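You operate a simulated robot arm through the tools that you are given. There is no shell and no other tool. Be economical: measure what you need, move in short steps, check, and stop when the job is done.

The job below is to be done with a simulated two-armed robot. You get a single attempt, and the scene is never put back.

JOB
On the top of the steel bench, fold the orange rag in half, so that its two long edges meet.

Only the result counts: the job must be done as asked and must still hold three seconds after the hand-in. Knocking over, shifting, dropping, spilling or breaking anything else fails it. Flat cloth is picked up by pressing the open fingertips on it (5 to 10 N) and closing them slowly along it; thin cloth reads only 2 to 8 mm in the jaws.

ROBOT AND FRAMES
Two 7-joint arms with two-finger parallel grippers on one trunk, on a base that drives. Base frame: it is fixed to the floor where the robot stands at the start and does not move with it; the origin is under the middle of the robot, x ahead of it, y to its left, z up; the surface under the hand at the start is at about z = 85. Lengths are in cm, angles in degrees, forces in N, time in s.
The left shoulder is at the start at [7, 16.3, 114.5], the right one opposite. With the tool pointing down near the work surface each hand reaches from about 40 to 88 cm from the robot's upright axis, wherever it stands, measured 20 degrees to its own side. Places, roughly: top of the steel bench [60, -40, 80]. Payload 3.43 kg a hand.
Tool frame (each hand has its own): the origin (TCP) lies between the finger pads and is the grasp point; the fingertips stand 3.4 cm ahead of it; z points along the fingers, y is the line along which they close. Largest opening 12.8 cm; finger width 2.4, thickness 1.2; the body of the gripper, 4.8 by 13 cm, starts 9.6 cm behind the TCP.
Orientation is that of the tool frame in the base frame, as [roll, pitch, yaw] about the fixed x, y, z axes, in that order (R = Rz(yaw) Ry(pitch) Rx(roll)). With the fingers straight down and closing along the base's y, the tool's x points along the base's -x, its y along +y and its z along -z.

CONTROLS
- The arms move only by the tool nudge_tool. It takes "left_rows", "right_rows" or both (then of equal length, played together; a hand with none holds still); each is a list of rows, each a list of 7 numbers: the shift along the base's x, y, z in cm, then the turn, a rotation vector about the base's x, y, z in degrees, then the gripper command, from -1 (shut) to 1 (fully open), values between in proportion. In form: [[tx, ty, tz, wx, wy, wz, claw], ...]. A call has 1 to 20 rows; each row is the pose to reach, as a shift and turn from the pose commanded when the call began. A row lasts 0.2 s, in which the tool goes at most 5 cm and 8.6 degrees; a call with a longer step from one row to the next is refused whole, and so is a gripper value outside its range. A pose out of reach is approached as far as the arm can. The call stops where the force on the tool passes 40 N (or 10 N more than at its start, if that is more) or the arm is blocked; 0.2 s more then pass. Each finger travels about 15.3 cm/s and halts on what it meets, pressing with about 23 N; the grip force reading is that of the motor and also rises with nothing between the fingers. The clock runs only during rows and for 0.2 s after the last one: add rows that repeat a pose to give the fingers time. The reply holds the time, the measured pose of the TCP, the force on the tool along the base axes, the opening and the grip force, in the units named above and with some noise, with the torque about the TCP (base axes, N m) and any sound that the robot's microphone picked up.
- Cameras (640 x 400 px; columns grow to the right, rows downward): "scene" is now at [13.36, -0.69, 136.11]; the picture's right is [-0.09, -1.00, 0.00], its down [-0.68, 0.06, -0.73] and it looks along [0.73, -0.07, -0.68] (base axes); focal length 268 px, centre (320, 200). "left" rides on the left gripper at [7.6, 1.1, -16] in its tool frame; the picture's right is [-0.15, 0.99, 0.00], its down [-0.88, -0.13, -0.46] and it looks along [-0.45, -0.07, 0.89] (tool axes); focal length 234 px, centre (320, 200). "right" rides on the right gripper at [7.6, -1.1, -16] in its tool frame; the picture's right is [0.15, 0.99, 0.00], its down [-0.88, 0.13, -0.46] and it looks along [-0.45, 0.07, 0.89] (tool axes); focal length 234 px, centre (320, 200). There is no depth. A picture from a camera that has moved, and an enlarged one, comes with that camera's place and axes in the base frame and with its lens.
- snapshot(camera): a new picture of that camera. The clock stands still meanwhile.
- move_column(by): slides the trunk up (or, below 0, down) by that many cm; the arms and the scene camera ride with it, the base frame stays. It gives what a move gives, with no picture.
- drive_base(legs): drives the robot by 1 to 6 legs, each [ahead, left, turn to the left] in cm, cm and degrees, along the robot's own axes; the way and the turn of a leg run together, so that a leg with both is an arc; at most 150 cm and 180 degrees a leg. The arms and the cameras ride along, it lands a little off, and it stops where it bumps. It gives what a move gives.
- pan_tilt(pan, tilt): turns the head with the scene camera to pan (to the left, within 86 degrees either way) and tilt (down, from -29 to 69), counted from straight ahead of the robot. It gives what a move gives.
- enlarge(camera, box): a new picture of the part [left, top, right, bottom] of that camera's present view, enlarged. The clock stands still meanwhile.
- close_job(): hands the job in; it is judged then, once.

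Go step by step. Nothing tells you exact positions but the pictures and the camera data: compare them with the known pose of the tool, close in by small moves and look again before you grip or let go. The budget is 120 turns and 92 pictures, counting those below and the enlarged ones. Unless the task says otherwise, let go and move clear before handing in, and close with one line.

The tools are called after "Request:" by a JSON object that holds its "op" and its "data". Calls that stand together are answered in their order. nudge_tool: Moves the arms, as the interface text tells. Its arguments: {"type":"object","properties":{"left_rows":{"type":"array"},"right_rows":{"type":"array"}},"required":[]} The other tools are called the same way: move_column (by) slides the trunk up or down; drive_base (legs) drives the base; pan_tilt (pan, tilt) turns the head that bears the scene camera; snapshot (camera) takes a picture; enlarge (camera, box) takes an enlarged picture of a part of a camera's view; close_job () hands the job in.

At the start:

```text
time_s: 0.0
left_ee_pos: [67.43, 9.12, 106.53]
left_ee_rot: [-179.9, 0.1, -180.0]
left_force: [-0.4, -0.4, 0.0]
left_moment: [0.01, 0.0, 0.0]
left_grip_width: 12.8
left_grip_force: 0.0
right_ee_pos: [62.09, -33.4, 100.65]
right_ee_rot: [180.0, 0.0, -180.0]
right_force: [-0.1, 0.6, 0.4]
right_moment: [0.0, -0.02, 0.03]
right_grip_width: 12.8
right_grip_force: 0.0
trunk travel left (down, up): [-62.5, 31.5]
robot x, y, heading: [0.17, -0.13, -0.3]
head pan, tilt: [-5.3, 42.9]
```

scene: 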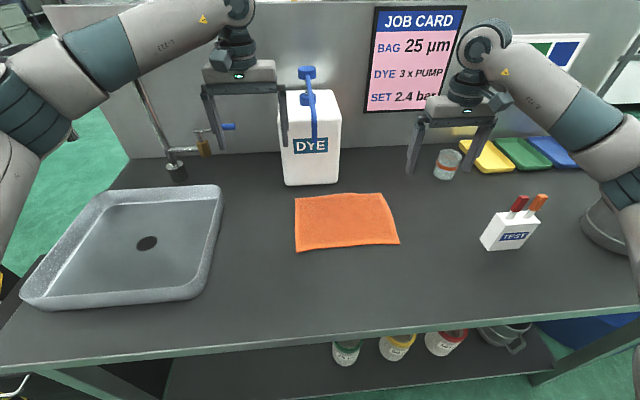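
right: 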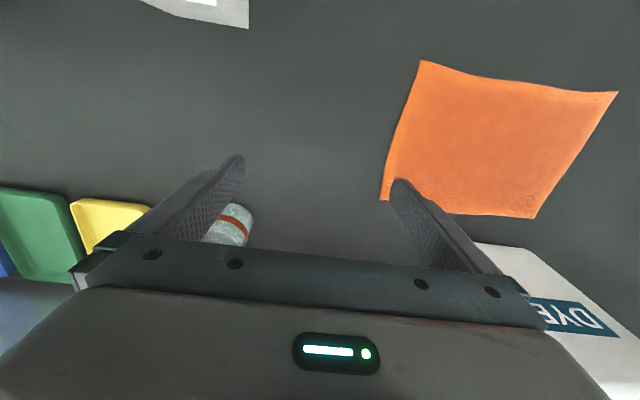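
left: 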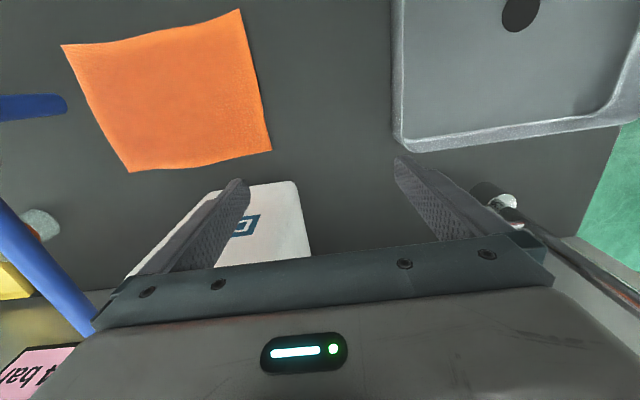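

I place the rag at x 51–69.5, y -24 to 1, with its long edges along y. The DYE spout overhangs its far half, reaching to about x 59, y -4, z 108. I plan to grip the near edge with both hands, drag the rag toward me clear of the spout, and then fold it. First I pull the hands back and move the base back and to the right.

Request:
{"op": "nudge_tool", "data": {"left_rows": [[-4, 0, 0, 0, 0, 0, 1], [-8, 0, 0, 0, 0, 0, 1], [-12, 0, 0, 0, 0, 0, 1], [-16, 0, 0, 0, 0, 0, 1], [-18, 0, 0, 0, 0, 0, 1]], "right_rows": [[-3, 0, 1, 0, 0, 0, 1], [-6, 0, 2, 0, 0, 0, 1], [-9, 0, 3, 0, 0, 0, 1], [-11, 0, 4, 0, 0, 0, 1], [-12, 0, 5, 0, 0, 0, 1]]}}

Request:
{"op": "drive_base", "data": {"legs": [[-12, 0, 0], [0, -11, 0]]}}

Request:
{"op": "snapshot", "data": {"camera": "scene"}}

Request:
{"op": "snapshot", "data": {"camera": "left"}}

```text
time_s: 1.2
left_ee_pos: [49.17, 9.19, 106.69]
left_ee_rot: [-179.9, -0.1, 179.9]
left_force: [0.2, -0.5, -0.1]
left_moment: [0.0, -0.01, -0.01]
left_grip_width: 12.8
left_grip_force: 0.0
right_ee_pos: [50.06, -33.48, 105.75]
right_ee_rot: [-179.9, 0.0, -180.0]
right_force: [0.4, -0.2, -0.3]
right_moment: [0.01, 0.03, -0.01]
right_grip_width: 12.79
right_grip_force: 0.1
trunk travel left (down, up): [-62.5, 31.5]
robot x, y, heading: [0.37, -0.38, -0.1]
head pan, tilt: [-5.3, 42.9]
```

```text
time_s: 3.2
left_ee_pos: [37.32, -1.8, 106.66]
left_ee_rot: [180.0, 0.0, -180.0]
left_force: [0.2, -0.1, 0.4]
left_moment: [0.01, 0.0, -0.01]
left_grip_width: 12.77
left_grip_force: 0.0
right_ee_pos: [38.07, -44.31, 105.73]
right_ee_rot: [-180.0, 0.0, -180.0]
right_force: [-0.4, -0.3, -0.5]
right_moment: [0.0, 0.01, -0.03]
right_grip_width: 12.79
right_grip_force: 0.0
trunk travel left (down, up): [-62.5, 31.5]
robot x, y, heading: [-12.01, -11.18, -0.2]
head pan, tilt: [-5.3, 42.9]
```

```text
88 pictures are left
camera scene: at [1.36, -11.71, 136.11], right [-0.09, -1.0, 0.0], down [-0.68, 0.06, -0.73], along [0.73, -0.07, -0.68], focal length 268 px, centre (320, 200)
```

scene: 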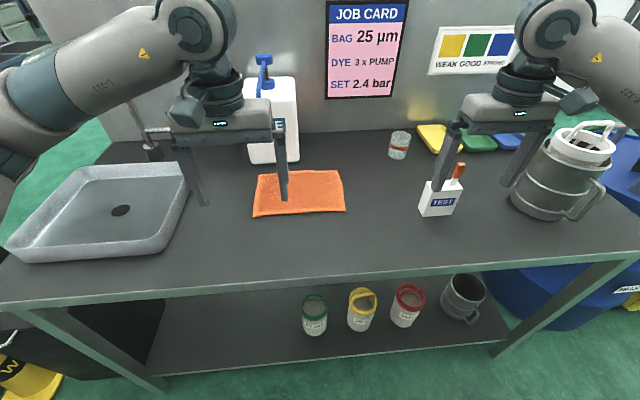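

```text
87 pictures are left
camera left: at [29.68, -0.54, 122.56], right [0.15, 0.99, 0.0], down [0.88, -0.13, 0.46], along [0.45, -0.07, -0.89], focal length 234 px, centre (320, 200)
```

left: 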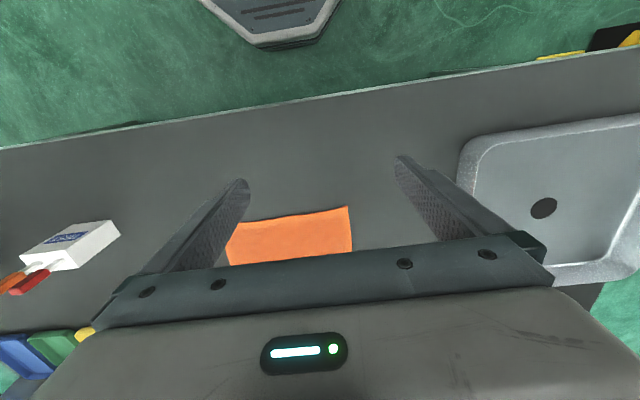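

The spout tip decides how close the left wrist can come, so I look at it more closely.

Request:
{"op": "enlarge", "data": {"camera": "scene", "box": [220, 40, 380, 140]}}

Request:
{"op": "snapshot", "data": {"camera": "right"}}

```text
4.00 times, centred on (300, 90) of scene
camera zoom: at [1.36, -11.71, 136.11], right [-0.09, -1.0, 0.0], down [-0.68, 0.06, -0.73], along [0.73, -0.07, -0.68], focal length 1070 px, centre (400, 640)
```

zoom: 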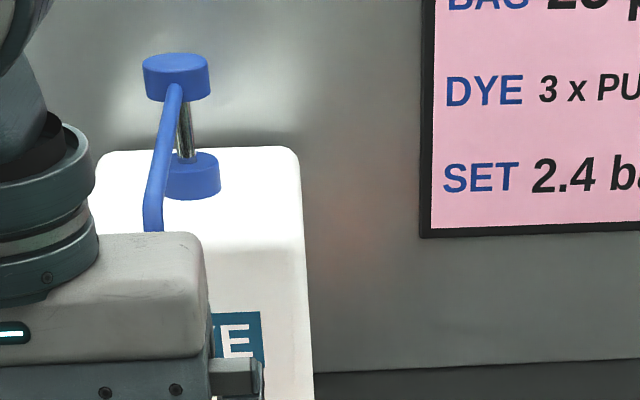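

```text
85 pictures are left
camera right: at [30.48, -45.39, 121.78], right [-0.15, 0.99, 0.0], down [0.88, 0.13, 0.46], along [0.45, 0.07, -0.89], focal length 234 px, centre (320, 200)
```

right: 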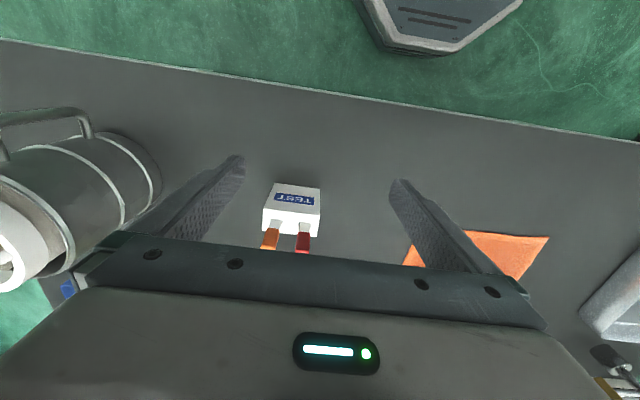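

The spout tip is at about x 59, y -4. I move the left hand aside and bring the right hand alone to the middle of the near edge, away from the spout, to drag the rag clear.

Request:
{"op": "nudge_tool", "data": {"left_rows": [[0, 3, 0, 0, 0, 0, 1], [0, 6, 0, 0, 0, 0, 1], [0, 9, 0, 0, 0, 0, 1], [0, 12, 0, 0, 0, 0, 1], [0, 12, 0, 0, 0, 0, 1], [0, 12, 0, 0, 0, 0, 1], [0, 12, 0, 0, 0, 0, 1], [0, 12, 0, 0, 0, 0, 1], [0, 12, 0, 0, 0, 0, 1], [0, 12, 0, 0, 0, 0, 1], [0, 12, 0, 0, 0, 0, 1], [0, 12, 0, 0, 0, 0, 1], [0, 12, 0, 0, 0, 0, 1]], "right_rows": [[0, 4, 0, 0, 0, 0, 0.5], [0, 8, 0, 0, 0, 0, 0], [0, 12, 0, 0, 0, 0, -0.4], [0, 16, 0, 0, 0, 0, -0.4], [0, 20, 0, 0, 0, 0, -0.4], [0, 24, 0, 0, 0, 0, -0.4], [0, 28, 0, 0, 0, 0, -0.4], [0, 31, 0, 0, 0, 0, -0.4], [4, 31, -3, 0, 0, 0, -0.4], [8, 31, -6, 0, 0, 0, -0.4], [12, 31, -9, 0, 0, 0, -0.4], [14.3, 31, -12, 0, 0, 0, -0.4], [14.3, 31, -14, 0, 0, 0, -0.4]]}}

Request:
{"op": "snapshot", "data": {"camera": "right"}}

Request:
{"op": "snapshot", "data": {"camera": "scene"}}

```text
time_s: 6.0
left_ee_pos: [37.18, 10.24, 106.54]
left_ee_rot: [-179.9, -0.1, 179.9]
left_force: [-0.5, 0.7, -0.3]
left_moment: [0.04, 0.01, -0.01]
left_grip_width: 12.8
left_grip_force: 0.1
right_ee_pos: [52.48, -13.1, 91.66]
right_ee_rot: [-180.0, 0.0, -180.0]
right_force: [-0.8, -0.6, 0.7]
right_moment: [-0.02, -0.01, 0.03]
right_grip_width: 3.83
right_grip_force: 0.1
trunk travel left (down, up): [-62.5, 31.5]
robot x, y, heading: [-12.16, -10.97, 0.0]
head pan, tilt: [-5.3, 42.9]
```

```text
84 pictures are left
camera right: at [44.77, -14.21, 107.68], right [-0.15, 0.99, 0.0], down [0.88, 0.13, 0.46], along [0.45, 0.07, -0.89], focal length 234 px, centre (320, 200)
```

right: 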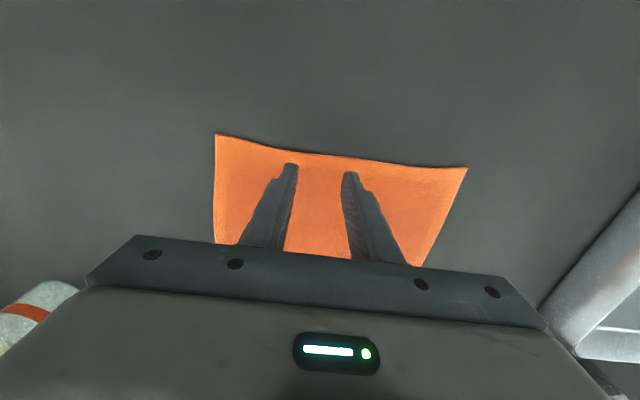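

```text
83 pictures are left
camera scene: at [1.36, -11.7, 136.12], right [-0.09, -1.0, 0.0], down [-0.68, 0.06, -0.73], along [0.73, -0.07, -0.68], focal length 268 px, centre (320, 200)
```

scene: 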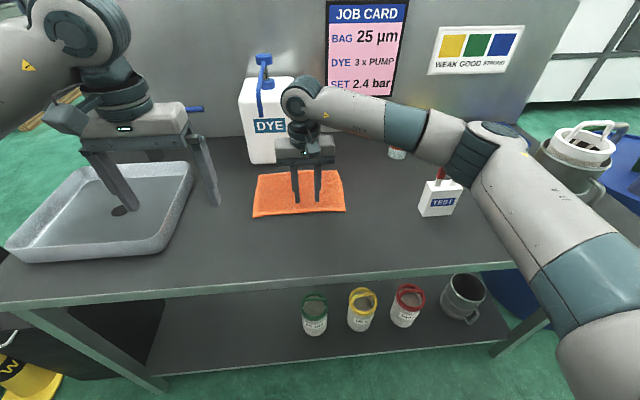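

The near edge runs from (50.5, -23.3) to (50.4, 1.7). I shift slightly toward its middle and descend until contact.

Request:
{"op": "nudge_tool", "data": {"right_rows": [[0, 1.2, -0.8, 0, 0, 0, -0.4], [0, 1.2, -1.6, 0, 0, 0, -0.4], [0, 1.2, -2.4, 0, 0, 0, -0.4], [0, 1.2, -2.8, 0, 0, 0, -0.4], [0, 1.2, -2.8, 0, 0, 0, -0.4]]}}

```text
time_s: 7.2
left_ee_pos: [37.29, 10.25, 106.46]
left_ee_rot: [179.9, 0.0, -179.9]
left_force: [0.3, 0.1, -0.7]
left_moment: [-0.02, -0.01, 0.03]
left_grip_width: 12.8
left_grip_force: 0.1
right_ee_pos: [52.47, -12.07, 88.97]
right_ee_rot: [179.9, 0.0, 179.9]
right_force: [1.2, 0.3, 0.6]
right_moment: [0.03, -0.04, 0.0]
right_grip_width: 3.85
right_grip_force: 0.2
trunk travel left (down, up): [-62.5, 31.5]
robot x, y, heading: [-11.76, -11.0, 0.4]
head pan, tilt: [-5.3, 42.9]
```

Request:
{"op": "nudge_tool", "data": {"right_rows": [[0, 0, -0.2, 0, 0, 0, -0.4], [0, 0, -0.4, 0, 0, 0, -0.4], [0, 0, -0.6, 0, 0, 0, -0.4], [0, 0, -0.6, 0, 0, 0, -0.4]]}}

```text
time_s: 8.2
left_ee_pos: [36.92, 10.31, 106.57]
left_ee_rot: [180.0, 0.1, 180.0]
left_force: [1.2, 0.1, -0.4]
left_moment: [-0.02, -0.01, 0.02]
left_grip_width: 12.8
left_grip_force: 0.1
right_ee_pos: [52.3, -12.07, 88.76]
right_ee_rot: [179.9, 0.3, -180.0]
right_force: [5.0, -0.1, 28.7]
right_moment: [-0.05, -0.16, -0.02]
right_grip_width: 3.81
right_grip_force: 0.1
trunk travel left (down, up): [-62.5, 31.5]
robot x, y, heading: [-11.88, -10.76, 0.1]
head pan, tilt: [-5.3, 42.9]
```

Contact came at about z 88.8, and the force is too high. I ease to roughly 8 N and close slowly.

Request:
{"op": "nudge_tool", "data": {"right_rows": [[0, 0, 0.3, 0, 0, 0, -0.4], [0, 0, 0.3, 0, 0, 0, -0.4]]}}

Request:
{"op": "nudge_tool", "data": {"right_rows": [[0, 0, 0, 0, 0, 0, -0.45], [0, 0, 0, 0, 0, 0, -0.5], [0, 0, 0, 0, 0, 0, -0.55], [0, 0, 0, 0, 0, 0, -0.6], [0, 0, 0, 0, 0, 0, -0.65], [0, 0, 0, 0, 0, 0, -0.7], [0, 0, 0, 0, 0, 0, -0.75], [0, 0, 0, 0, 0, 0, -0.8], [0, 0, 0, 0, 0, 0, -0.85], [0, 0, 0, 0, 0, 0, -0.9], [0, 0, 0, 0, 0, 0, -0.95], [0, 0, 0, 0, 0, 0, -1], [0, 0, 0, 0, 0, 0, -1], [0, 0, 0, 0, 0, 0, -1]]}}

Request:
{"op": "snapshot", "data": {"camera": "right"}}

```text
time_s: 8.8
left_ee_pos: [37.0, 10.29, 106.44]
left_ee_rot: [179.9, 0.1, 179.9]
left_force: [0.3, -0.1, -0.1]
left_moment: [-0.02, 0.02, 0.01]
left_grip_width: 12.81
left_grip_force: 0.2
right_ee_pos: [52.27, -12.16, 88.69]
right_ee_rot: [180.0, 0.1, 180.0]
right_force: [3.7, 0.7, 21.7]
right_moment: [0.0, -0.12, -0.02]
right_grip_width: 3.83
right_grip_force: 0.1
trunk travel left (down, up): [-62.5, 31.5]
robot x, y, heading: [-12.42, -10.96, -0.1]
head pan, tilt: [-5.3, 42.9]
```

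```text
time_s: 11.8
left_ee_pos: [37.06, 10.31, 106.53]
left_ee_rot: [180.0, 0.1, -179.9]
left_force: [-0.1, 0.4, 0.0]
left_moment: [0.01, -0.01, -0.01]
left_grip_width: 12.78
left_grip_force: 0.0
right_ee_pos: [52.39, -12.06, 88.75]
right_ee_rot: [-180.0, 0.1, 179.9]
right_force: [-0.1, 0.4, 15.2]
right_moment: [0.02, 0.03, -0.02]
right_grip_width: 0.81
right_grip_force: 23.2
trunk travel left (down, up): [-62.5, 31.5]
robot x, y, heading: [-11.93, -11.1, -0.1]
head pan, tilt: [-5.3, 42.9]
```

```text
82 pictures are left
camera right: at [44.64, -13.15, 104.74], right [-0.15, 0.99, 0.0], down [0.88, 0.13, 0.46], along [0.45, 0.07, -0.89], focal length 234 px, centre (320, 200)
```

right: 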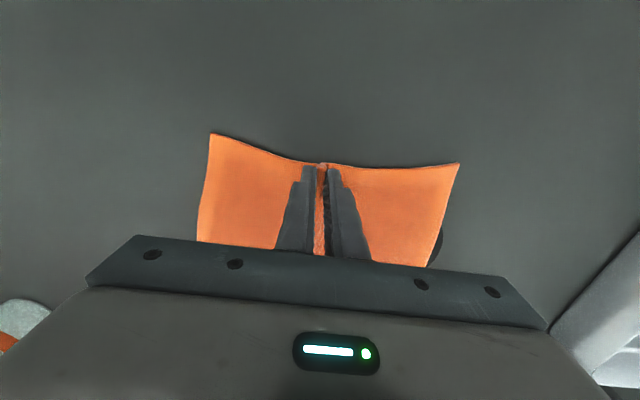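

The pinch holds at 0.81 cm. I lift slightly and pull the rag 15 cm toward me.

Request:
{"op": "nudge_tool", "data": {"right_rows": [[0, 0, 0.7, 0, 0, 0, -1], [-1, 0, 0.9, 0, 0, 0, -1], [-2, 0, 0.9, 0, 0, 0, -1], [-3, 0, 0.9, 0, 0, 0, -1], [-4, 0, 0.9, 0, 0, 0, -1], [-5, 0, 0.9, 0, 0, 0, -1], [-6, 0, 0.9, 0, 0, 0, -1], [-7, 0, 0.9, 0, 0, 0, -1], [-8, 0, 0.9, 0, 0, 0, -1], [-9, 0, 0.9, 0, 0, 0, -1], [-10, 0, 0.9, 0, 0, 0, -1], [-11, 0, 0.9, 0, 0, 0, -1], [-12, 0, 0.9, 0, 0, 0, -1], [-13, 0, 0.9, 0, 0, 0, -1], [-14, 0, 0.9, 0, 0, 0, -1], [-15, 0, 0.9, 0, 0, 0, -1], [-15, 0, 0.9, 0, 0, 0, -1]]}}

Request:
{"op": "snapshot", "data": {"camera": "scene"}}

Request:
{"op": "snapshot", "data": {"camera": "right"}}

```text
time_s: 15.4
left_ee_pos: [37.19, 10.18, 106.43]
left_ee_rot: [179.9, 0.1, -180.0]
left_force: [-1.0, 0.6, -0.4]
left_moment: [-0.02, 0.0, -0.02]
left_grip_width: 12.79
left_grip_force: 0.0
right_ee_pos: [37.44, -12.1, 89.41]
right_ee_rot: [180.0, 0.0, -180.0]
right_force: [0.1, -0.9, -0.1]
right_moment: [0.02, -0.03, 0.0]
right_grip_width: 0.74
right_grip_force: 23.3
trunk travel left (down, up): [-62.5, 31.5]
robot x, y, heading: [-12.08, -10.88, -0.1]
head pan, tilt: [-5.3, 42.9]
```

```text
81 pictures are left
camera scene: at [1.38, -11.69, 136.11], right [-0.09, -1.0, 0.0], down [-0.68, 0.06, -0.73], along [0.73, -0.07, -0.68], focal length 268 px, centre (320, 200)
```

scene: 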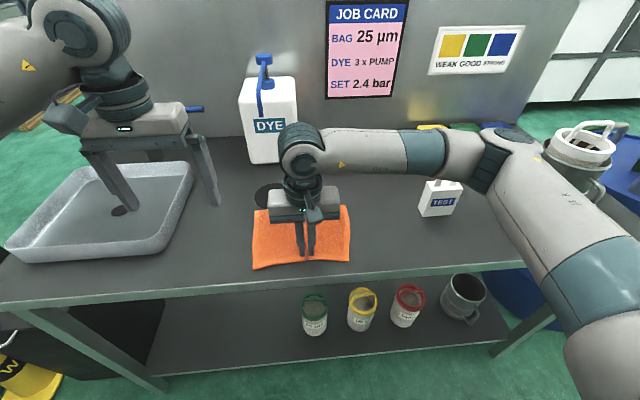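

```text
80 pictures are left
camera right: at [29.8, -13.16, 105.54], right [-0.15, 0.99, 0.0], down [0.88, 0.13, 0.46], along [0.45, 0.07, -0.89], focal length 234 px, centre (320, 200)
```

right: 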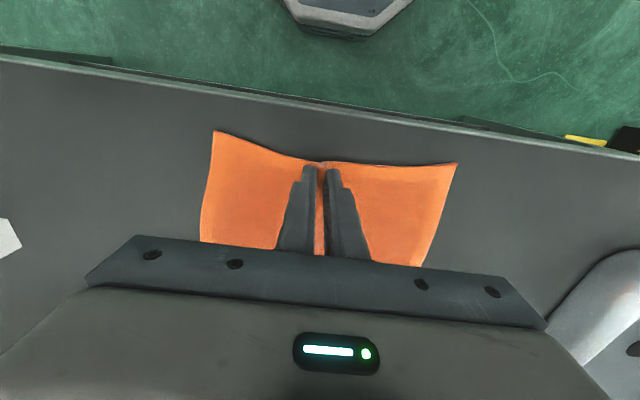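

The rag is now at about x 36–54, clear of the spout. I lower to light contact, open slowly so the tuck spreads out, then lift away to the right.

Request:
{"op": "nudge_tool", "data": {"right_rows": [[0, 0, -0.5, 0, 0, 0, -1], [0, 0, -0.9, 0, 0, 0, -1], [0, 0, -0.9, 0, 0, 0, -0.9], [0, 0, -0.9, 0, 0, 0, -0.8], [0, 0, -0.9, 0, 0, 0, -0.7], [0, 0, -0.9, 0, 0, 0, -0.6], [0, 0, -0.9, 0, 0, 0, -0.5], [0, 0, -0.9, 0, 0, 0, -0.4], [0, 0, -0.9, 0, 0, 0, -0.4], [0, 0, 1, 0, 0, 0, -0.4], [0, 0, 5, 0, 0, 0, -0.4], [0, -4, 7, 0, 0, 0, -0.4], [0, -8, 7, 0, 0, 0, -0.4], [0, -12, 7, 0, 0, 0, -0.4]]}}

Request:
{"op": "snapshot", "data": {"camera": "scene"}}

Request:
{"op": "enlarge", "data": {"camera": "scene", "box": [220, 180, 380, 280]}}

```text
time_s: 18.4
left_ee_pos: [37.19, 10.14, 106.54]
left_ee_rot: [180.0, 0.0, 180.0]
left_force: [-0.7, -0.2, 0.4]
left_moment: [0.03, -0.01, 0.0]
left_grip_width: 12.79
left_grip_force: 0.1
right_ee_pos: [37.31, -24.25, 96.59]
right_ee_rot: [179.9, 0.0, 180.0]
right_force: [-0.2, 0.4, 0.4]
right_moment: [0.01, -0.01, 0.05]
right_grip_width: 3.84
right_grip_force: 0.0
trunk travel left (down, up): [-62.5, 31.5]
robot x, y, heading: [-11.9, -10.63, -0.2]
head pan, tilt: [-5.3, 42.9]
```

```text
79 pictures are left
camera scene: at [1.31, -11.86, 136.12], right [-0.09, -1.0, 0.0], down [-0.68, 0.06, -0.73], along [0.73, -0.07, -0.68], focal length 268 px, centre (320, 200)
```

scene: 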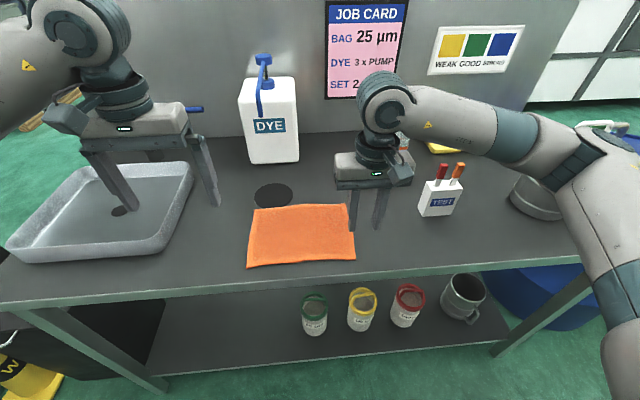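

```text
4.00 times, centred on (300, 230) of scene
camera zoom: at [1.31, -11.86, 136.12], right [-0.09, -1.0, 0.0], down [-0.68, 0.06, -0.73], along [0.73, -0.07, -0.68], focal length 1070 px, centre (400, 80)
```

zoom: 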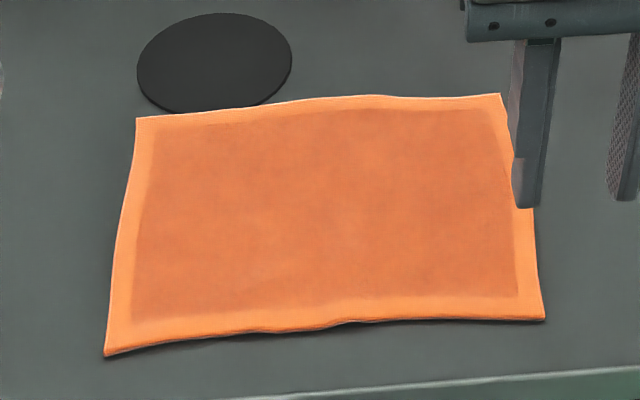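

The rag now lies flat at x 35.3–53.7, y -23.6 to 1.1. Folding the far edge over toward me keeps the wrists tilted away from the spout. I back the base up for reach, then bring both hands, tilted 15°, above the far corners.

Request:
{"op": "drive_base", "data": {"legs": [[-10, 0, 0]]}}

```text
time_s: 19.6
left_ee_pos: [26.98, 10.35, 106.57]
left_ee_rot: [180.0, 0.0, -179.9]
left_force: [0.0, 0.4, 0.2]
left_moment: [0.01, -0.03, -0.02]
left_grip_width: 12.8
left_grip_force: 0.1
right_ee_pos: [27.3, -24.1, 96.72]
right_ee_rot: [179.9, 0.0, -179.9]
right_force: [0.2, -0.7, 0.1]
right_moment: [0.02, -0.03, -0.02]
right_grip_width: 3.84
right_grip_force: 0.0
trunk travel left (down, up): [-62.5, 31.5]
robot x, y, heading: [-22.05, -11.18, 0.3]
head pan, tilt: [-5.3, 42.9]
```

Request:
{"op": "nudge_tool", "data": {"left_rows": [[4, -2, -1, 0, -3, 0, 0.6], [8, -4, -2, 0, -6, 0, 0.2], [12, -6, -4, 0, -9, 0, -0.2], [16, -8, -6, 0, -12, 0, -0.5], [20, -10, -8, 0, -15, 0, -0.5], [23.5, -12.5, -10, 0, -15, 0, -0.5], [26.1, -12.5, -12, 0, -15, 0, -0.5], [26.1, -12.5, -13.5, 0, -15, 0, -0.5], [26.1, -12.5, -13.5, 0, -15, 0, -0.5]], "right_rows": [[4, 0, 1, 0, -3, 0, -0.5], [8, 0, 1, 0, -6, 0, -0.5], [12, 0, 1, 0, -9, 0, -0.5], [16, 2, 1, 0, -12, 0, -0.5], [20, 3.7, 0, 0, -15, 0, -0.5], [23.5, 3.7, -1, 0, -15, 0, -0.5], [25.8, 3.7, -2, 0, -15, 0, -0.5], [25.8, 3.7, -3.7, 0, -15, 0, -0.5], [25.8, 3.7, -3.7, 0, -15, 0, -0.5]]}}

Request:
{"op": "snapshot", "data": {"camera": "scene"}}

Request:
{"op": "snapshot", "data": {"camera": "left"}}

Request:
{"op": "snapshot", "data": {"camera": "right"}}

```text
time_s: 21.6
left_ee_pos: [53.36, -2.27, 92.82]
left_ee_rot: [-179.9, 15.0, -179.9]
left_force: [0.1, -0.5, 0.3]
left_moment: [-0.03, -0.01, -0.02]
left_grip_width: 3.22
left_grip_force: 0.0
right_ee_pos: [53.49, -20.32, 92.87]
right_ee_rot: [-180.0, 15.0, -180.0]
right_force: [0.2, -0.2, 0.2]
right_moment: [-0.02, 0.01, 0.02]
right_grip_width: 3.2
right_grip_force: 0.0
trunk travel left (down, up): [-62.5, 31.5]
robot x, y, heading: [-22.19, -10.83, 0.1]
head pan, tilt: [-5.3, 42.9]
```

```text
77 pictures are left
camera scene: at [-8.72, -11.67, 136.11], right [-0.09, -1.0, 0.0], down [-0.68, 0.06, -0.73], along [0.73, -0.07, -0.68], focal length 268 px, centre (320, 200)
```

scene: 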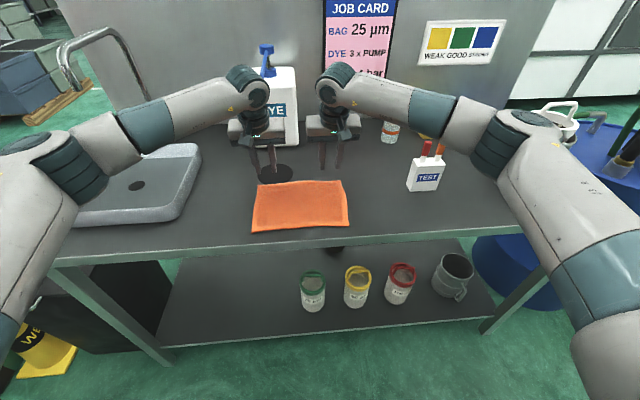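

```text
76 pictures are left
camera left: at [41.84, -0.97, 106.37], right [0.14, 0.99, 0.04], down [0.73, -0.13, 0.67], along [0.67, -0.07, -0.74], focal length 234 px, centre (320, 200)
```

left: 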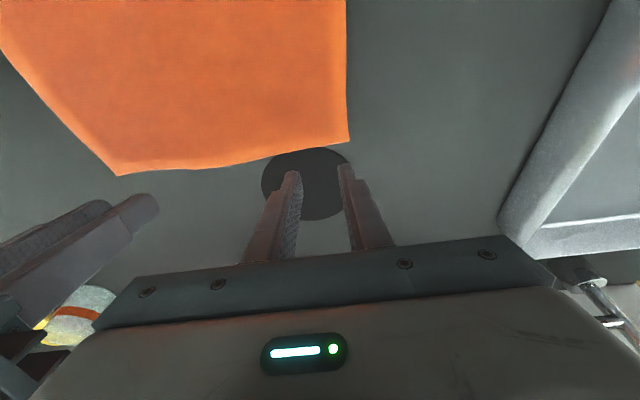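

```text
75 pictures are left
camera right: at [41.91, -21.34, 106.52], right [-0.14, 0.99, -0.04], down [0.73, 0.13, 0.67], along [0.67, 0.07, -0.74], focal length 234 px, centre (320, 200)
```

right: 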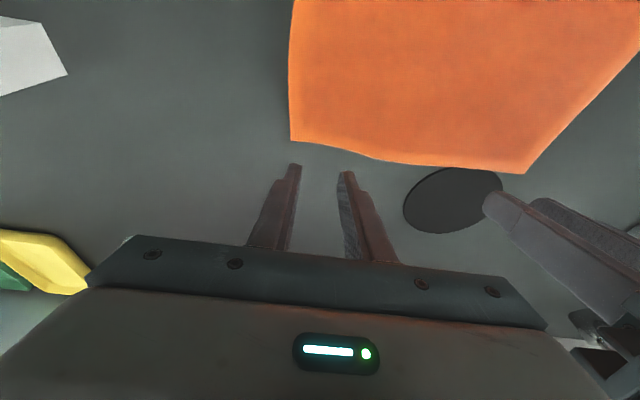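

Both hands match the estimated corners: the far edge is at x 53.5, with corners at y 1.1 and -23.4. I lower them to just above the cloth.

Request:
{"op": "nudge_tool", "data": {"left_rows": [[-0.4, 0, -1.5, 0, 0, 0, -0.5], [-0.4, 0, -3, 0, 0, 0, -0.5], [-0.4, 0, -3.6, 0, 0, 0, -0.5], [-0.4, 0, -3.8, 0, 0, 0, -0.5], [-0.4, 0, -3.8, 0, 0, 0, -0.5]], "right_rows": [[-0.5, 0, -1.5, 0, 0, 0, -0.5], [-0.5, 0, -3, 0, 0, 0, -0.5], [-0.5, 0, -3.6, 0, 0, 0, -0.5], [-0.5, 0, -3.8, 0, 0, 0, -0.5], [-0.5, 0, -3.8, 0, 0, 0, -0.5]]}}

Request:
{"op": "snapshot", "data": {"camera": "left"}}

Request:
{"op": "snapshot", "data": {"camera": "right"}}

```text
time_s: 22.8
left_ee_pos: [52.89, -2.23, 89.18]
left_ee_rot: [179.9, 15.0, -179.9]
left_force: [0.2, -0.3, -0.2]
left_moment: [-0.02, -0.02, 0.0]
left_grip_width: 3.18
left_grip_force: 0.0
right_ee_pos: [52.72, -20.36, 89.15]
right_ee_rot: [-180.0, 15.1, -179.8]
right_force: [0.1, 0.4, -0.5]
right_moment: [0.02, -0.02, 0.0]
right_grip_width: 3.19
right_grip_force: 0.1
trunk travel left (down, up): [-62.5, 31.5]
robot x, y, heading: [-21.86, -10.93, -0.3]
head pan, tilt: [-5.3, 42.9]
```

```text
74 pictures are left
camera left: at [41.38, -0.95, 102.59], right [0.14, 0.99, 0.04], down [0.73, -0.13, 0.67], along [0.67, -0.07, -0.74], focal length 234 px, centre (320, 200)
```

left: 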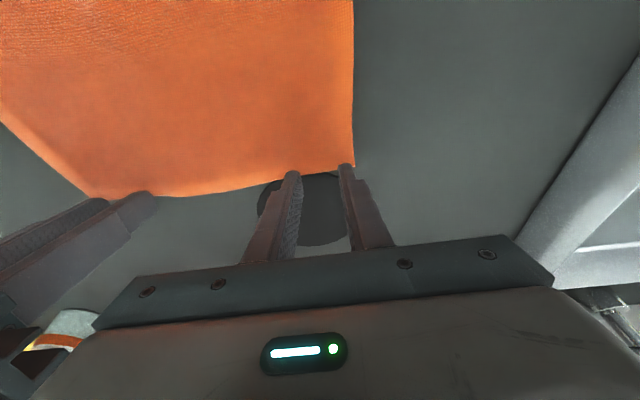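

```text
73 pictures are left
camera right: at [41.23, -21.32, 102.72], right [-0.14, 0.99, -0.04], down [0.73, 0.13, 0.67], along [0.67, 0.07, -0.74], focal length 234 px, centre (320, 200)
```

right: 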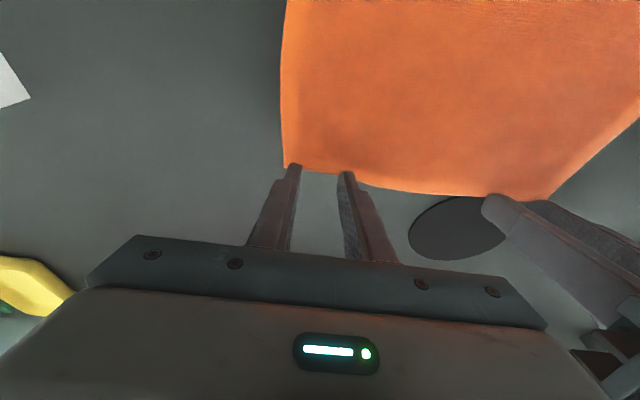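

The tips barely overlap the edge and sit right at the side corners. I move them 0.6 cm in from the edge and 0.5 cm toward each other, then press.

Request:
{"op": "nudge_tool", "data": {"left_rows": [[-0.6, -0.5, 0, 0, 0, 0, -0.5], [-0.6, -0.5, -0.2, 0, 0, 0, -0.5], [-0.6, -0.5, -0.4, 0, 0, 0, -0.5], [-0.6, -0.5, -0.4, 0, 0, 0, -0.5]], "right_rows": [[-0.5, 0.5, 0, 0, 0, 0, -0.5], [-0.5, 0.5, -0.2, 0, 0, 0, -0.5], [-0.5, 0.5, -0.4, 0, 0, 0, -0.5], [-0.5, 0.5, -0.4, 0, 0, 0, -0.5]]}}

```text
time_s: 23.8
left_ee_pos: [52.28, -2.72, 88.9]
left_ee_rot: [-179.8, 15.1, -179.9]
left_force: [1.1, -0.7, 6.3]
left_moment: [0.03, -0.05, 0.01]
left_grip_width: 3.2
left_grip_force: 0.1
right_ee_pos: [52.09, -19.73, 88.76]
right_ee_rot: [-180.0, 15.1, -179.9]
right_force: [0.8, 0.7, 4.0]
right_moment: [0.01, 0.01, -0.02]
right_grip_width: 3.19
right_grip_force: 0.1
trunk travel left (down, up): [-62.5, 31.5]
robot x, y, heading: [-21.99, -11.22, -0.1]
head pan, tilt: [-5.3, 42.9]
```

Request:
{"op": "nudge_tool", "data": {"left_rows": [[0, 0, -0.08, 0, 0, 0, -0.5], [0, 0, -0.08, 0, 0, 0, -0.55], [0, 0, -0.08, 0, 0, 0, -0.6], [0, 0, -0.08, 0, 0, 0, -0.65], [0, 0, -0.08, 0, 0, 0, -0.7], [0, 0, -0.08, 0, 0, 0, -0.75], [0, 0, -0.08, 0, 0, 0, -0.8], [0, 0, -0.08, 0, 0, 0, -0.85], [0, 0, -0.08, 0, 0, 0, -0.9], [0, 0, -0.08, 0, 0, 0, -0.95], [0, 0, -0.08, 0, 0, 0, -1], [0, 0, -0.08, 0, 0, 0, -1], [0, 0, -0.08, 0, 0, 0, -1]], "right_rows": [[0, 0, -0.14, 0, 0, 0, -0.5], [0, 0, -0.14, 0, 0, 0, -0.55], [0, 0, -0.14, 0, 0, 0, -0.6], [0, 0, -0.14, 0, 0, 0, -0.65], [0, 0, -0.14, 0, 0, 0, -0.7], [0, 0, -0.14, 0, 0, 0, -0.75], [0, 0, -0.14, 0, 0, 0, -0.8], [0, 0, -0.14, 0, 0, 0, -0.85], [0, 0, -0.14, 0, 0, 0, -0.9], [0, 0, -0.14, 0, 0, 0, -0.95], [0, 0, -0.14, 0, 0, 0, -1], [0, 0, -0.14, 0, 0, 0, -1], [0, 0, -0.14, 0, 0, 0, -1]]}}

Request:
{"op": "snapshot", "data": {"camera": "left"}}

Request:
{"op": "snapshot", "data": {"camera": "right"}}

```text
time_s: 26.6
left_ee_pos: [52.05, -2.82, 88.92]
left_ee_rot: [-179.9, 15.1, -179.8]
left_force: [0.1, -8.0, 8.2]
left_moment: [-0.32, 0.03, -0.01]
left_grip_width: 0.4
left_grip_force: 22.9
right_ee_pos: [51.99, -19.84, 89.0]
right_ee_rot: [180.0, 15.2, -179.9]
right_force: [-0.1, 6.2, 14.8]
right_moment: [0.2, 0.04, 0.0]
right_grip_width: 0.37
right_grip_force: 23.1
trunk travel left (down, up): [-62.5, 31.5]
robot x, y, heading: [-22.33, -11.03, 0.1]
head pan, tilt: [-5.3, 42.9]
```

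```text
72 pictures are left
camera left: at [40.5, -1.54, 102.26], right [0.14, 0.99, 0.04], down [0.73, -0.13, 0.67], along [0.67, -0.07, -0.74], focal length 234 px, centre (320, 200)
```

left: 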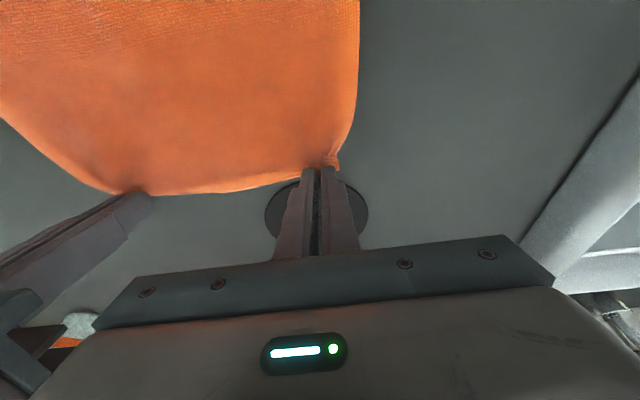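

```text
71 pictures are left
camera right: at [40.4, -20.88, 102.36], right [-0.14, 0.99, -0.04], down [0.73, 0.13, 0.67], along [0.67, 0.07, -0.74], focal length 234 px, centre (320, 200)
```

right: 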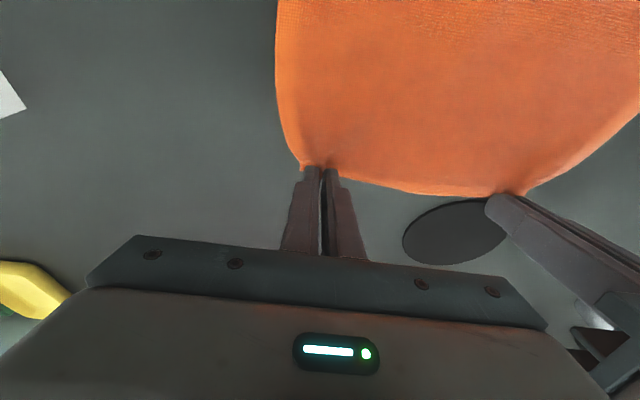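

Both jaws read 4 mm, so I lift a little to check that they hold.

Request:
{"op": "nudge_tool", "data": {"left_rows": [[0, 0, 0.5, 0, 0, 0, -1], [-0.1, 0, 1, 0, 0, 0, -1], [-0.3, 0, 2, 0, -1, 0, -1], [-0.7, 0, 3, 0, -2, 0, -1], [-0.7, 0, 3, 0, -2, 0, -1]], "right_rows": [[0, 0, 0.5, 0, 0, 0, -1], [-0.1, 0, 1, 0, 0, 0, -1], [-0.3, 0, 2, 0, -1, 0, -1], [-0.7, 0, 3, 0, -2, 0, -1], [-0.7, 0, 3, 0, -2, 0, -1]]}}

Request:
{"op": "snapshot", "data": {"camera": "left"}}

Request:
{"op": "snapshot", "data": {"camera": "right"}}

Request:
{"op": "enlarge", "data": {"camera": "scene", "box": [220, 140, 380, 240]}}

```text
time_s: 27.8
left_ee_pos: [51.59, -2.65, 91.67]
left_ee_rot: [-179.9, 16.9, -179.8]
left_force: [-0.9, -7.6, -0.2]
left_moment: [-0.33, 0.02, -0.05]
left_grip_width: 0.41
left_grip_force: 23.3
right_ee_pos: [51.39, -19.79, 91.53]
right_ee_rot: [179.9, 17.0, -179.9]
right_force: [1.2, 7.2, 1.0]
right_moment: [0.27, 0.01, 0.03]
right_grip_width: 0.37
right_grip_force: 22.6
trunk travel left (down, up): [-62.5, 31.5]
robot x, y, heading: [-22.14, -10.72, 0.1]
head pan, tilt: [-5.3, 42.9]
```

```text
70 pictures are left
camera left: at [39.64, -1.47, 104.72], right [0.14, 0.99, 0.04], down [0.71, -0.13, 0.69], along [0.69, -0.07, -0.72], focal length 234 px, centre (320, 200)
```

left: 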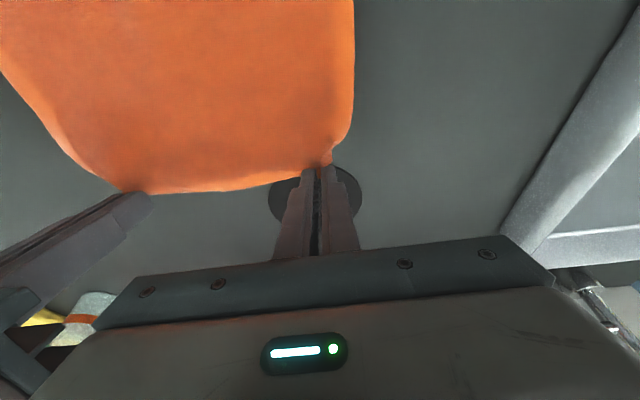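

```text
69 pictures are left
camera right: at [39.46, -20.86, 104.79], right [-0.14, 0.99, -0.04], down [0.71, 0.13, 0.69], along [0.69, 0.07, -0.72], focal length 234 px, centre (320, 200)
```

right: 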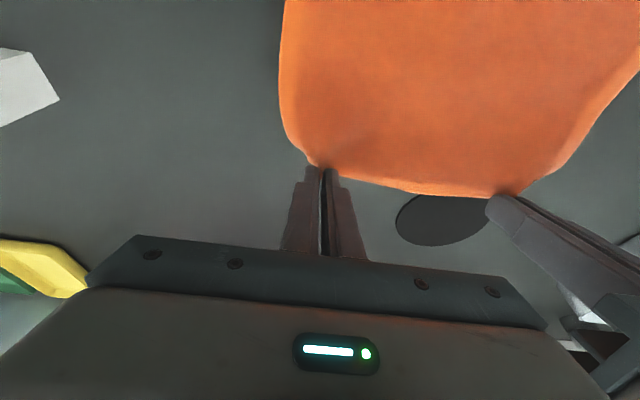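

```text
4.00 times, centred on (300, 190) of scene
camera zoom: at [-8.68, -11.69, 136.11], right [-0.09, -1.0, 0.0], down [-0.68, 0.06, -0.73], along [0.73, -0.07, -0.68], focal length 1070 px, centre (400, 240)
```

zoom: 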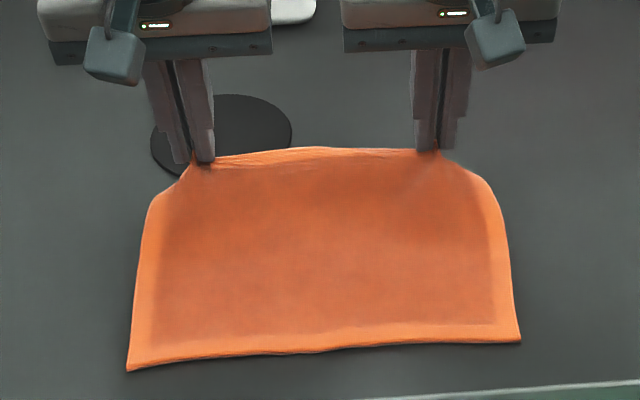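

Both corners hold and the near edge hasn't moved. I carry the far edge in an arc over toward me, easing the sideways tension and tilting the fingers as I go.

Request:
{"op": "nudge_tool", "data": {"left_rows": [[-0.6, -0.2, 1, 0, -1.5, 0, -1], [-1.3, -0.2, 2, 0, -3, 0, -1], [-2.1, -0.2, 2.9, 0, -4.5, 0, -1], [-2.9, -0.2, 3.6, 0, -6, 0, -1], [-3.9, -0.2, 4.2, 0, -7.5, 0, -1], [-4.9, -0.2, 4.7, 0, -9, 0, -1], [-6, -0.2, 5, 0, -10.5, 0, -1], [-7.2, -0.2, 5.2, 0, -12, 0, -1], [-8.3, -0.2, 5.3, 0, -13.5, 0, -1], [-9.5, -0.2, 5.25, 0, -15, 0, -1], [-10.7, -0.2, 5, 0, -17, 0, -1], [-11.9, -0.2, 4.6, 0, -19, 0, -1], [-13, -0.2, 4.1, 0, -21, 0, -1], [-14, -0.2, 3.5, 0, -23, 0, -1], [-14, -0.2, 3.5, 0, -23, 0, -1]], "right_rows": [[-0.6, 0.2, 1, 0, -1.5, 0, -1], [-1.3, 0.2, 2, 0, -3, 0, -1], [-2.1, 0.2, 2.9, 0, -4.5, 0, -1], [-2.9, 0.2, 3.6, 0, -6, 0, -1], [-3.9, 0.2, 4.2, 0, -7.5, 0, -1], [-4.9, 0.2, 4.7, 0, -9, 0, -1], [-6, 0.2, 5, 0, -10.5, 0, -1], [-7.2, 0.2, 5.2, 0, -12, 0, -1], [-8.3, 0.2, 5.3, 0, -13.5, 0, -1], [-9.5, 0.2, 5.25, 0, -15, 0, -1], [-10.7, 0.2, 5, 0, -17, 0, -1], [-11.9, 0.2, 4.6, 0, -19, 0, -1], [-13, 0.2, 4.1, 0, -21, 0, -1], [-14, 0.2, 3.5, 0, -23, 0, -1], [-14, 0.2, 3.5, 0, -23, 0, -1]]}}

Request:
{"op": "enlarge", "data": {"camera": "scene", "box": [200, 140, 400, 265]}}

Request:
{"op": "snapshot", "data": {"camera": "left"}}

```text
time_s: 31.0
left_ee_pos: [37.44, -2.75, 95.07]
left_ee_rot: [-179.8, 40.0, -179.9]
left_force: [0.4, -4.4, -0.5]
left_moment: [-0.16, 0.01, -0.09]
left_grip_width: 0.39
left_grip_force: 23.6
right_ee_pos: [37.43, -19.78, 95.08]
right_ee_rot: [-180.0, 39.9, -179.9]
right_force: [0.0, 5.5, -0.4]
right_moment: [0.15, 0.0, 0.1]
right_grip_width: 0.38
right_grip_force: 22.9
trunk travel left (down, up): [-62.5, 31.5]
robot x, y, heading: [-22.25, -11.31, -0.0]
head pan, tilt: [-5.3, 42.9]
```

```text
3.20 times, centred on (300, 202) of scene
camera zoom: at [-8.7, -11.68, 136.11], right [-0.09, -1.0, 0.0], down [-0.68, 0.06, -0.73], along [0.73, -0.07, -0.68], focal length 856 px, centre (384, 192)
```

zoom: 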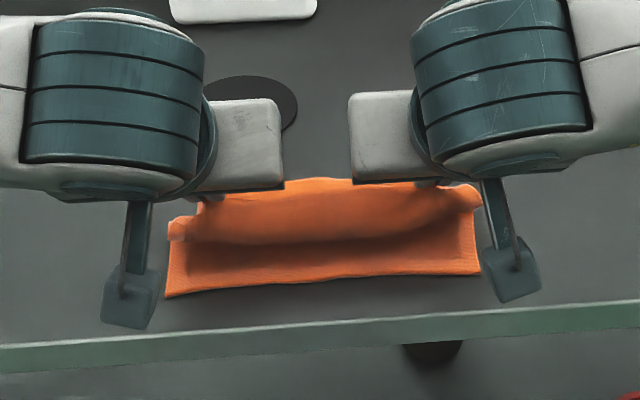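

```text
66 pictures are left
camera left: at [21.36, -1.61, 102.41], right [0.11, 0.99, 0.09], down [0.38, -0.13, 0.92], along [0.92, -0.07, -0.39], focal length 234 px, centre (320, 200)
```

left: 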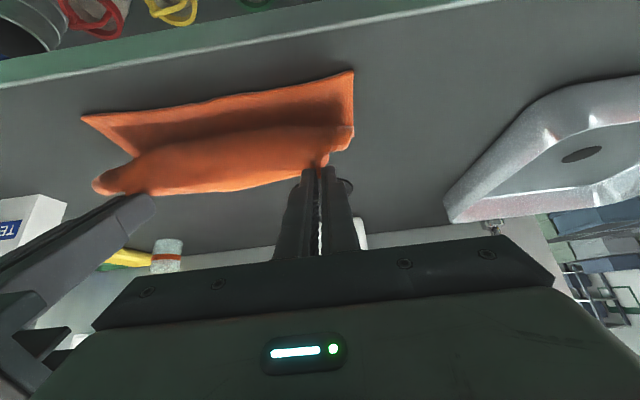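

The fold is coming over evenly and the near edge is still in place. I lower the carried edge onto it.

Request:
{"op": "nudge_tool", "data": {"left_rows": [[-0.9, -0.1, -0.8, 0, -1.5, 0, -1], [-1.7, -0.1, -1.6, 0, -3, 0, -1], [-2.3, -0.1, -2.4, 0, -4, 0, -1], [-2.8, -0.1, -3.2, 0, -5, 0, -1], [-3.2, -0.1, -4, 0, -5, 0, -1], [-3.6, -0.1, -4.8, 0, -5, 0, -1], [-3.8, -0.1, -5.4, 0, -5, 0, -1], [-3.8, -0.1, -5.4, 0, -5, 0, -1]], "right_rows": [[-0.9, 0.1, -0.8, 0, -1.5, 0, -1], [-1.7, 0.1, -1.6, 0, -3, 0, -1], [-2.3, 0.1, -2.4, 0, -4, 0, -1], [-2.8, 0.1, -3.2, 0, -5, 0, -1], [-3.2, 0.1, -4, 0, -5, 0, -1], [-3.6, 0.1, -4.8, 0, -5, 0, -1], [-3.8, 0.1, -5.4, 0, -5, 0, -1], [-3.8, 0.1, -5.4, 0, -5, 0, -1]]}}

Request:
{"op": "enlarge", "data": {"camera": "scene", "box": [200, 140, 400, 265]}}

Request:
{"op": "snapshot", "data": {"camera": "left"}}

Request:
{"op": "snapshot", "data": {"camera": "right"}}

```text
time_s: 32.8
left_ee_pos: [33.72, -3.03, 89.8]
left_ee_rot: [-179.9, 45.0, -179.9]
left_force: [-0.4, -2.8, 1.2]
left_moment: [-0.04, 0.05, -0.03]
left_grip_width: 0.42
left_grip_force: 23.5
right_ee_pos: [33.65, -19.59, 89.7]
right_ee_rot: [-179.9, 45.0, -179.9]
right_force: [0.5, 2.2, 0.2]
right_moment: [0.04, -0.02, 0.06]
right_grip_width: 0.34
right_grip_force: 22.8
trunk travel left (down, up): [-62.5, 31.5]
robot x, y, heading: [-22.09, -11.06, 0.2]
head pan, tilt: [-5.3, 42.9]
```

```text
3.20 times, centred on (300, 202) of scene
camera zoom: at [-8.73, -11.68, 136.11], right [-0.09, -1.0, 0.0], down [-0.68, 0.06, -0.73], along [0.73, -0.07, -0.68], focal length 856 px, centre (384, 192)
```

zoom: 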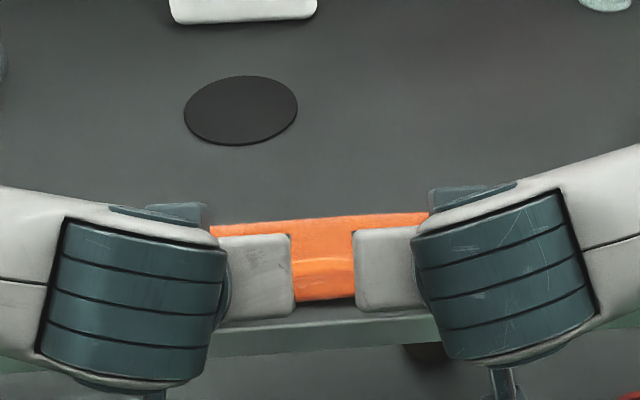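

```text
64 pictures are left
camera left: at [17.01, -1.76, 95.68], right [0.1, 0.99, 0.1], down [0.3, -0.13, 0.94], along [0.95, -0.07, -0.31], focal length 234 px, centre (320, 200)
```

left: 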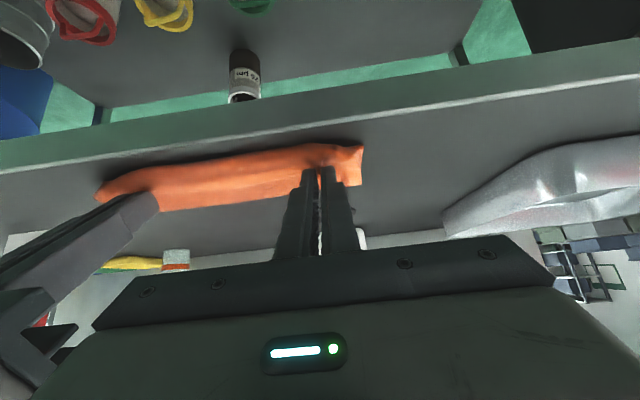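

```text
63 pictures are left
camera right: at [16.92, -20.57, 95.76], right [-0.1, 0.99, -0.1], down [0.3, 0.13, 0.94], along [0.95, 0.07, -0.31], focal length 234 px, centre (320, 200)
```

right: 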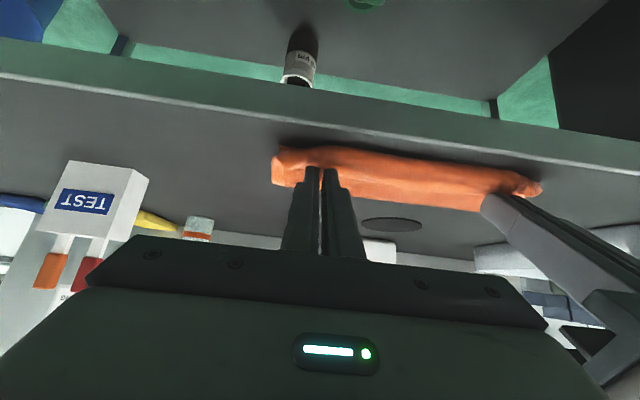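

The edge is roughly over the near edge. I release it gently here, back the hands out along their own axis, and look at the result.

Request:
{"op": "nudge_tool", "data": {"left_rows": [[0, 0, 0, 0, 0, 0, -0.9], [0, 0, 0, 0, 0, 0, -0.8], [0, 0, 0, 0, 0, 0, -0.7], [0, 0, 0, 0, 0, 0, -0.6], [-0.7, 0, 0.7, 0, 0, 0, -0.6], [-1.7, 0, 1.7, 0, 0, 0, -0.6], [-3.5, 0, 3.5, 0, 0, 0, -0.6], [-5, 0, 6, 0, 0, 0, -0.6], [-6, 3, 9, 0, 0, 0, -0.6], [-6, 7, 10, 0, 0, 0, -0.6], [-6, 11, 10, 0, 0, 0, -0.6]], "right_rows": [[0, 0, 0, 0, 0, 0, -0.9], [0, 0, 0, 0, 0, 0, -0.8], [0, 0, 0, 0, 0, 0, -0.7], [0, 0, 0, 0, 0, 0, -0.6], [-0.7, 0, 0.7, 0, 0, 0, -0.6], [-1.7, 0, 1.7, 0, 0, 0, -0.6], [-3.5, 0, 3.5, 0, 0, 0, -0.6], [-5, 0, 6, 0, 0, 0, -0.6], [-6, -3, 9, 0, 0, 0, -0.6], [-6, -7, 10, 0, 0, 0, -0.6], [-6, -11, 10, 0, 0, 0, -0.6]]}}

Request:
{"op": "enlarge", "data": {"camera": "scene", "box": [200, 140, 400, 265]}}

```text
time_s: 35.2
left_ee_pos: [32.06, 7.33, 100.49]
left_ee_rot: [-179.9, 45.1, -179.9]
left_force: [-0.1, -0.5, 0.3]
left_moment: [0.03, -0.02, 0.01]
left_grip_width: 2.56
left_grip_force: 0.0
left hand out of reach, approached as far as the arm can: row 9, 10, 11
right_ee_pos: [32.08, -29.62, 100.34]
right_ee_rot: [-179.9, 45.0, -179.8]
right_force: [0.2, -0.2, 0.4]
right_moment: [0.02, -0.03, 0.03]
right_grip_width: 2.56
right_grip_force: 0.1
right hand out of reach, approached as far as the arm can: row 9, 10, 11
trunk travel left (down, up): [-62.5, 31.5]
robot x, y, heading: [-21.65, -11.03, 0.1]
head pan, tilt: [-5.3, 42.9]
```

```text
3.20 times, centred on (300, 202) of scene
camera zoom: at [-8.92, -11.67, 136.14], right [-0.09, -1.0, 0.0], down [-0.68, 0.06, -0.73], along [0.73, -0.07, -0.68], focal length 856 px, centre (384, 192)
```

zoom: 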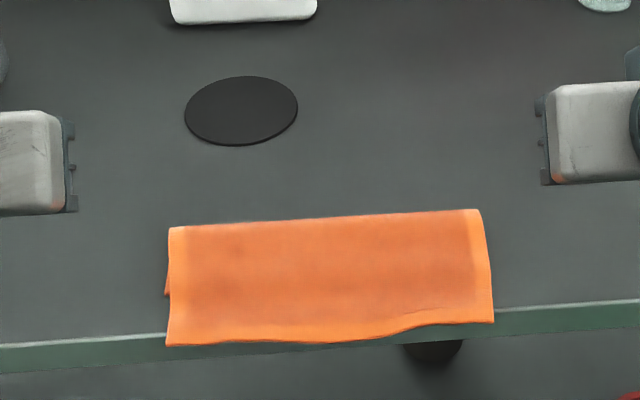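

The upper layer overshot: the fold sits at x≈42.6 and the top edge at x≈30, while the lower near edge is still at 35.3. The top edge now lies in its correct final orientation, so I can re-grip it and lay it again. First I straighten the hands.

Request:
{"op": "nudge_tool", "data": {"left_rows": [[1, 0, 0, 0, 8, 0, -0.5], [2, 0, 0, 0, 16, 0, -0.5], [3, 0, 0, 0, 24, 0, -0.5], [4, 0, 0, 0, 32, 0, -0.5], [5, 0, 0, 0, 40, 0, -0.5], [5, 0, 0, 0, 45, 0, -0.5], [5, 0, 0, 0, 45, 0, -0.5]], "right_rows": [[1, 0, 0, 0, 8, 0, -0.5], [2, 0, 0, 0, 16, 0, -0.5], [3, 0, 0, 0, 24, 0, -0.5], [4, 0, 0, 0, 32, 0, -0.5], [5, 0, 0, 0, 40, 0, -0.5], [5, 0, 0, 0, 45, 0, -0.5], [5, 0, 0, 0, 45, 0, -0.5]]}}

Request:
{"op": "snapshot", "data": {"camera": "left"}}

Request:
{"op": "snapshot", "data": {"camera": "right"}}

```text
time_s: 36.8
left_ee_pos: [37.0, 7.17, 100.21]
left_ee_rot: [179.9, -0.1, -179.9]
left_force: [0.2, -0.3, -0.3]
left_moment: [0.02, 0.01, 0.02]
left_grip_width: 3.2
left_grip_force: 0.1
right_ee_pos: [37.33, -29.64, 100.41]
right_ee_rot: [179.9, -0.1, -179.9]
right_force: [-0.3, 0.4, 0.5]
right_moment: [0.02, -0.01, -0.04]
right_grip_width: 3.19
right_grip_force: 0.1
trunk travel left (down, up): [-62.5, 31.5]
robot x, y, heading: [-21.94, -11.46, 0.2]
head pan, tilt: [-5.3, 42.9]
```

```text
61 pictures are left
camera left: at [29.43, 8.4, 116.19], right [0.15, 0.99, 0.0], down [0.88, -0.13, 0.45], along [0.45, -0.07, -0.89], focal length 234 px, centre (320, 200)
```

left: 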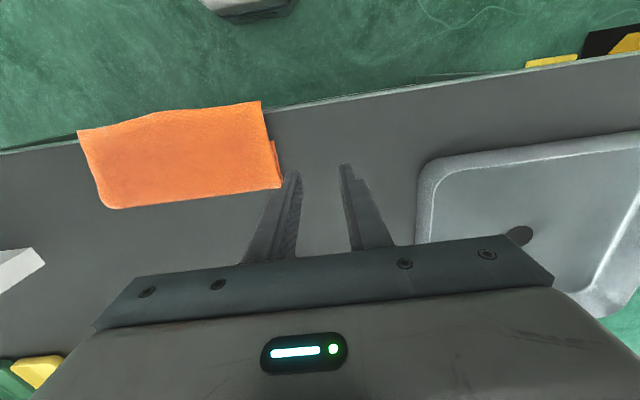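

```text
60 pictures are left
camera right: at [29.81, -30.72, 116.37], right [-0.15, 0.99, 0.0], down [0.88, 0.13, 0.46], along [0.45, 0.07, -0.89], focal length 234 px, centre (320, 200)
```

right: 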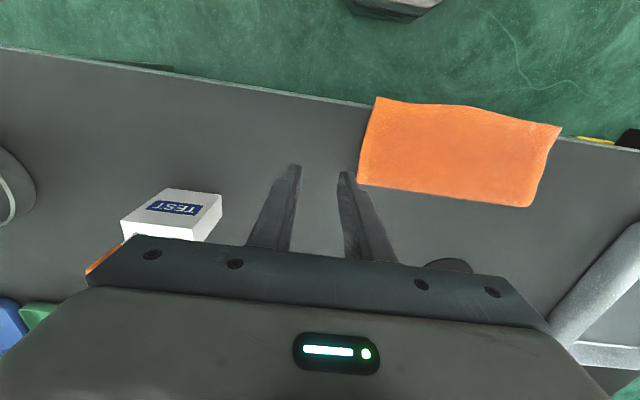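

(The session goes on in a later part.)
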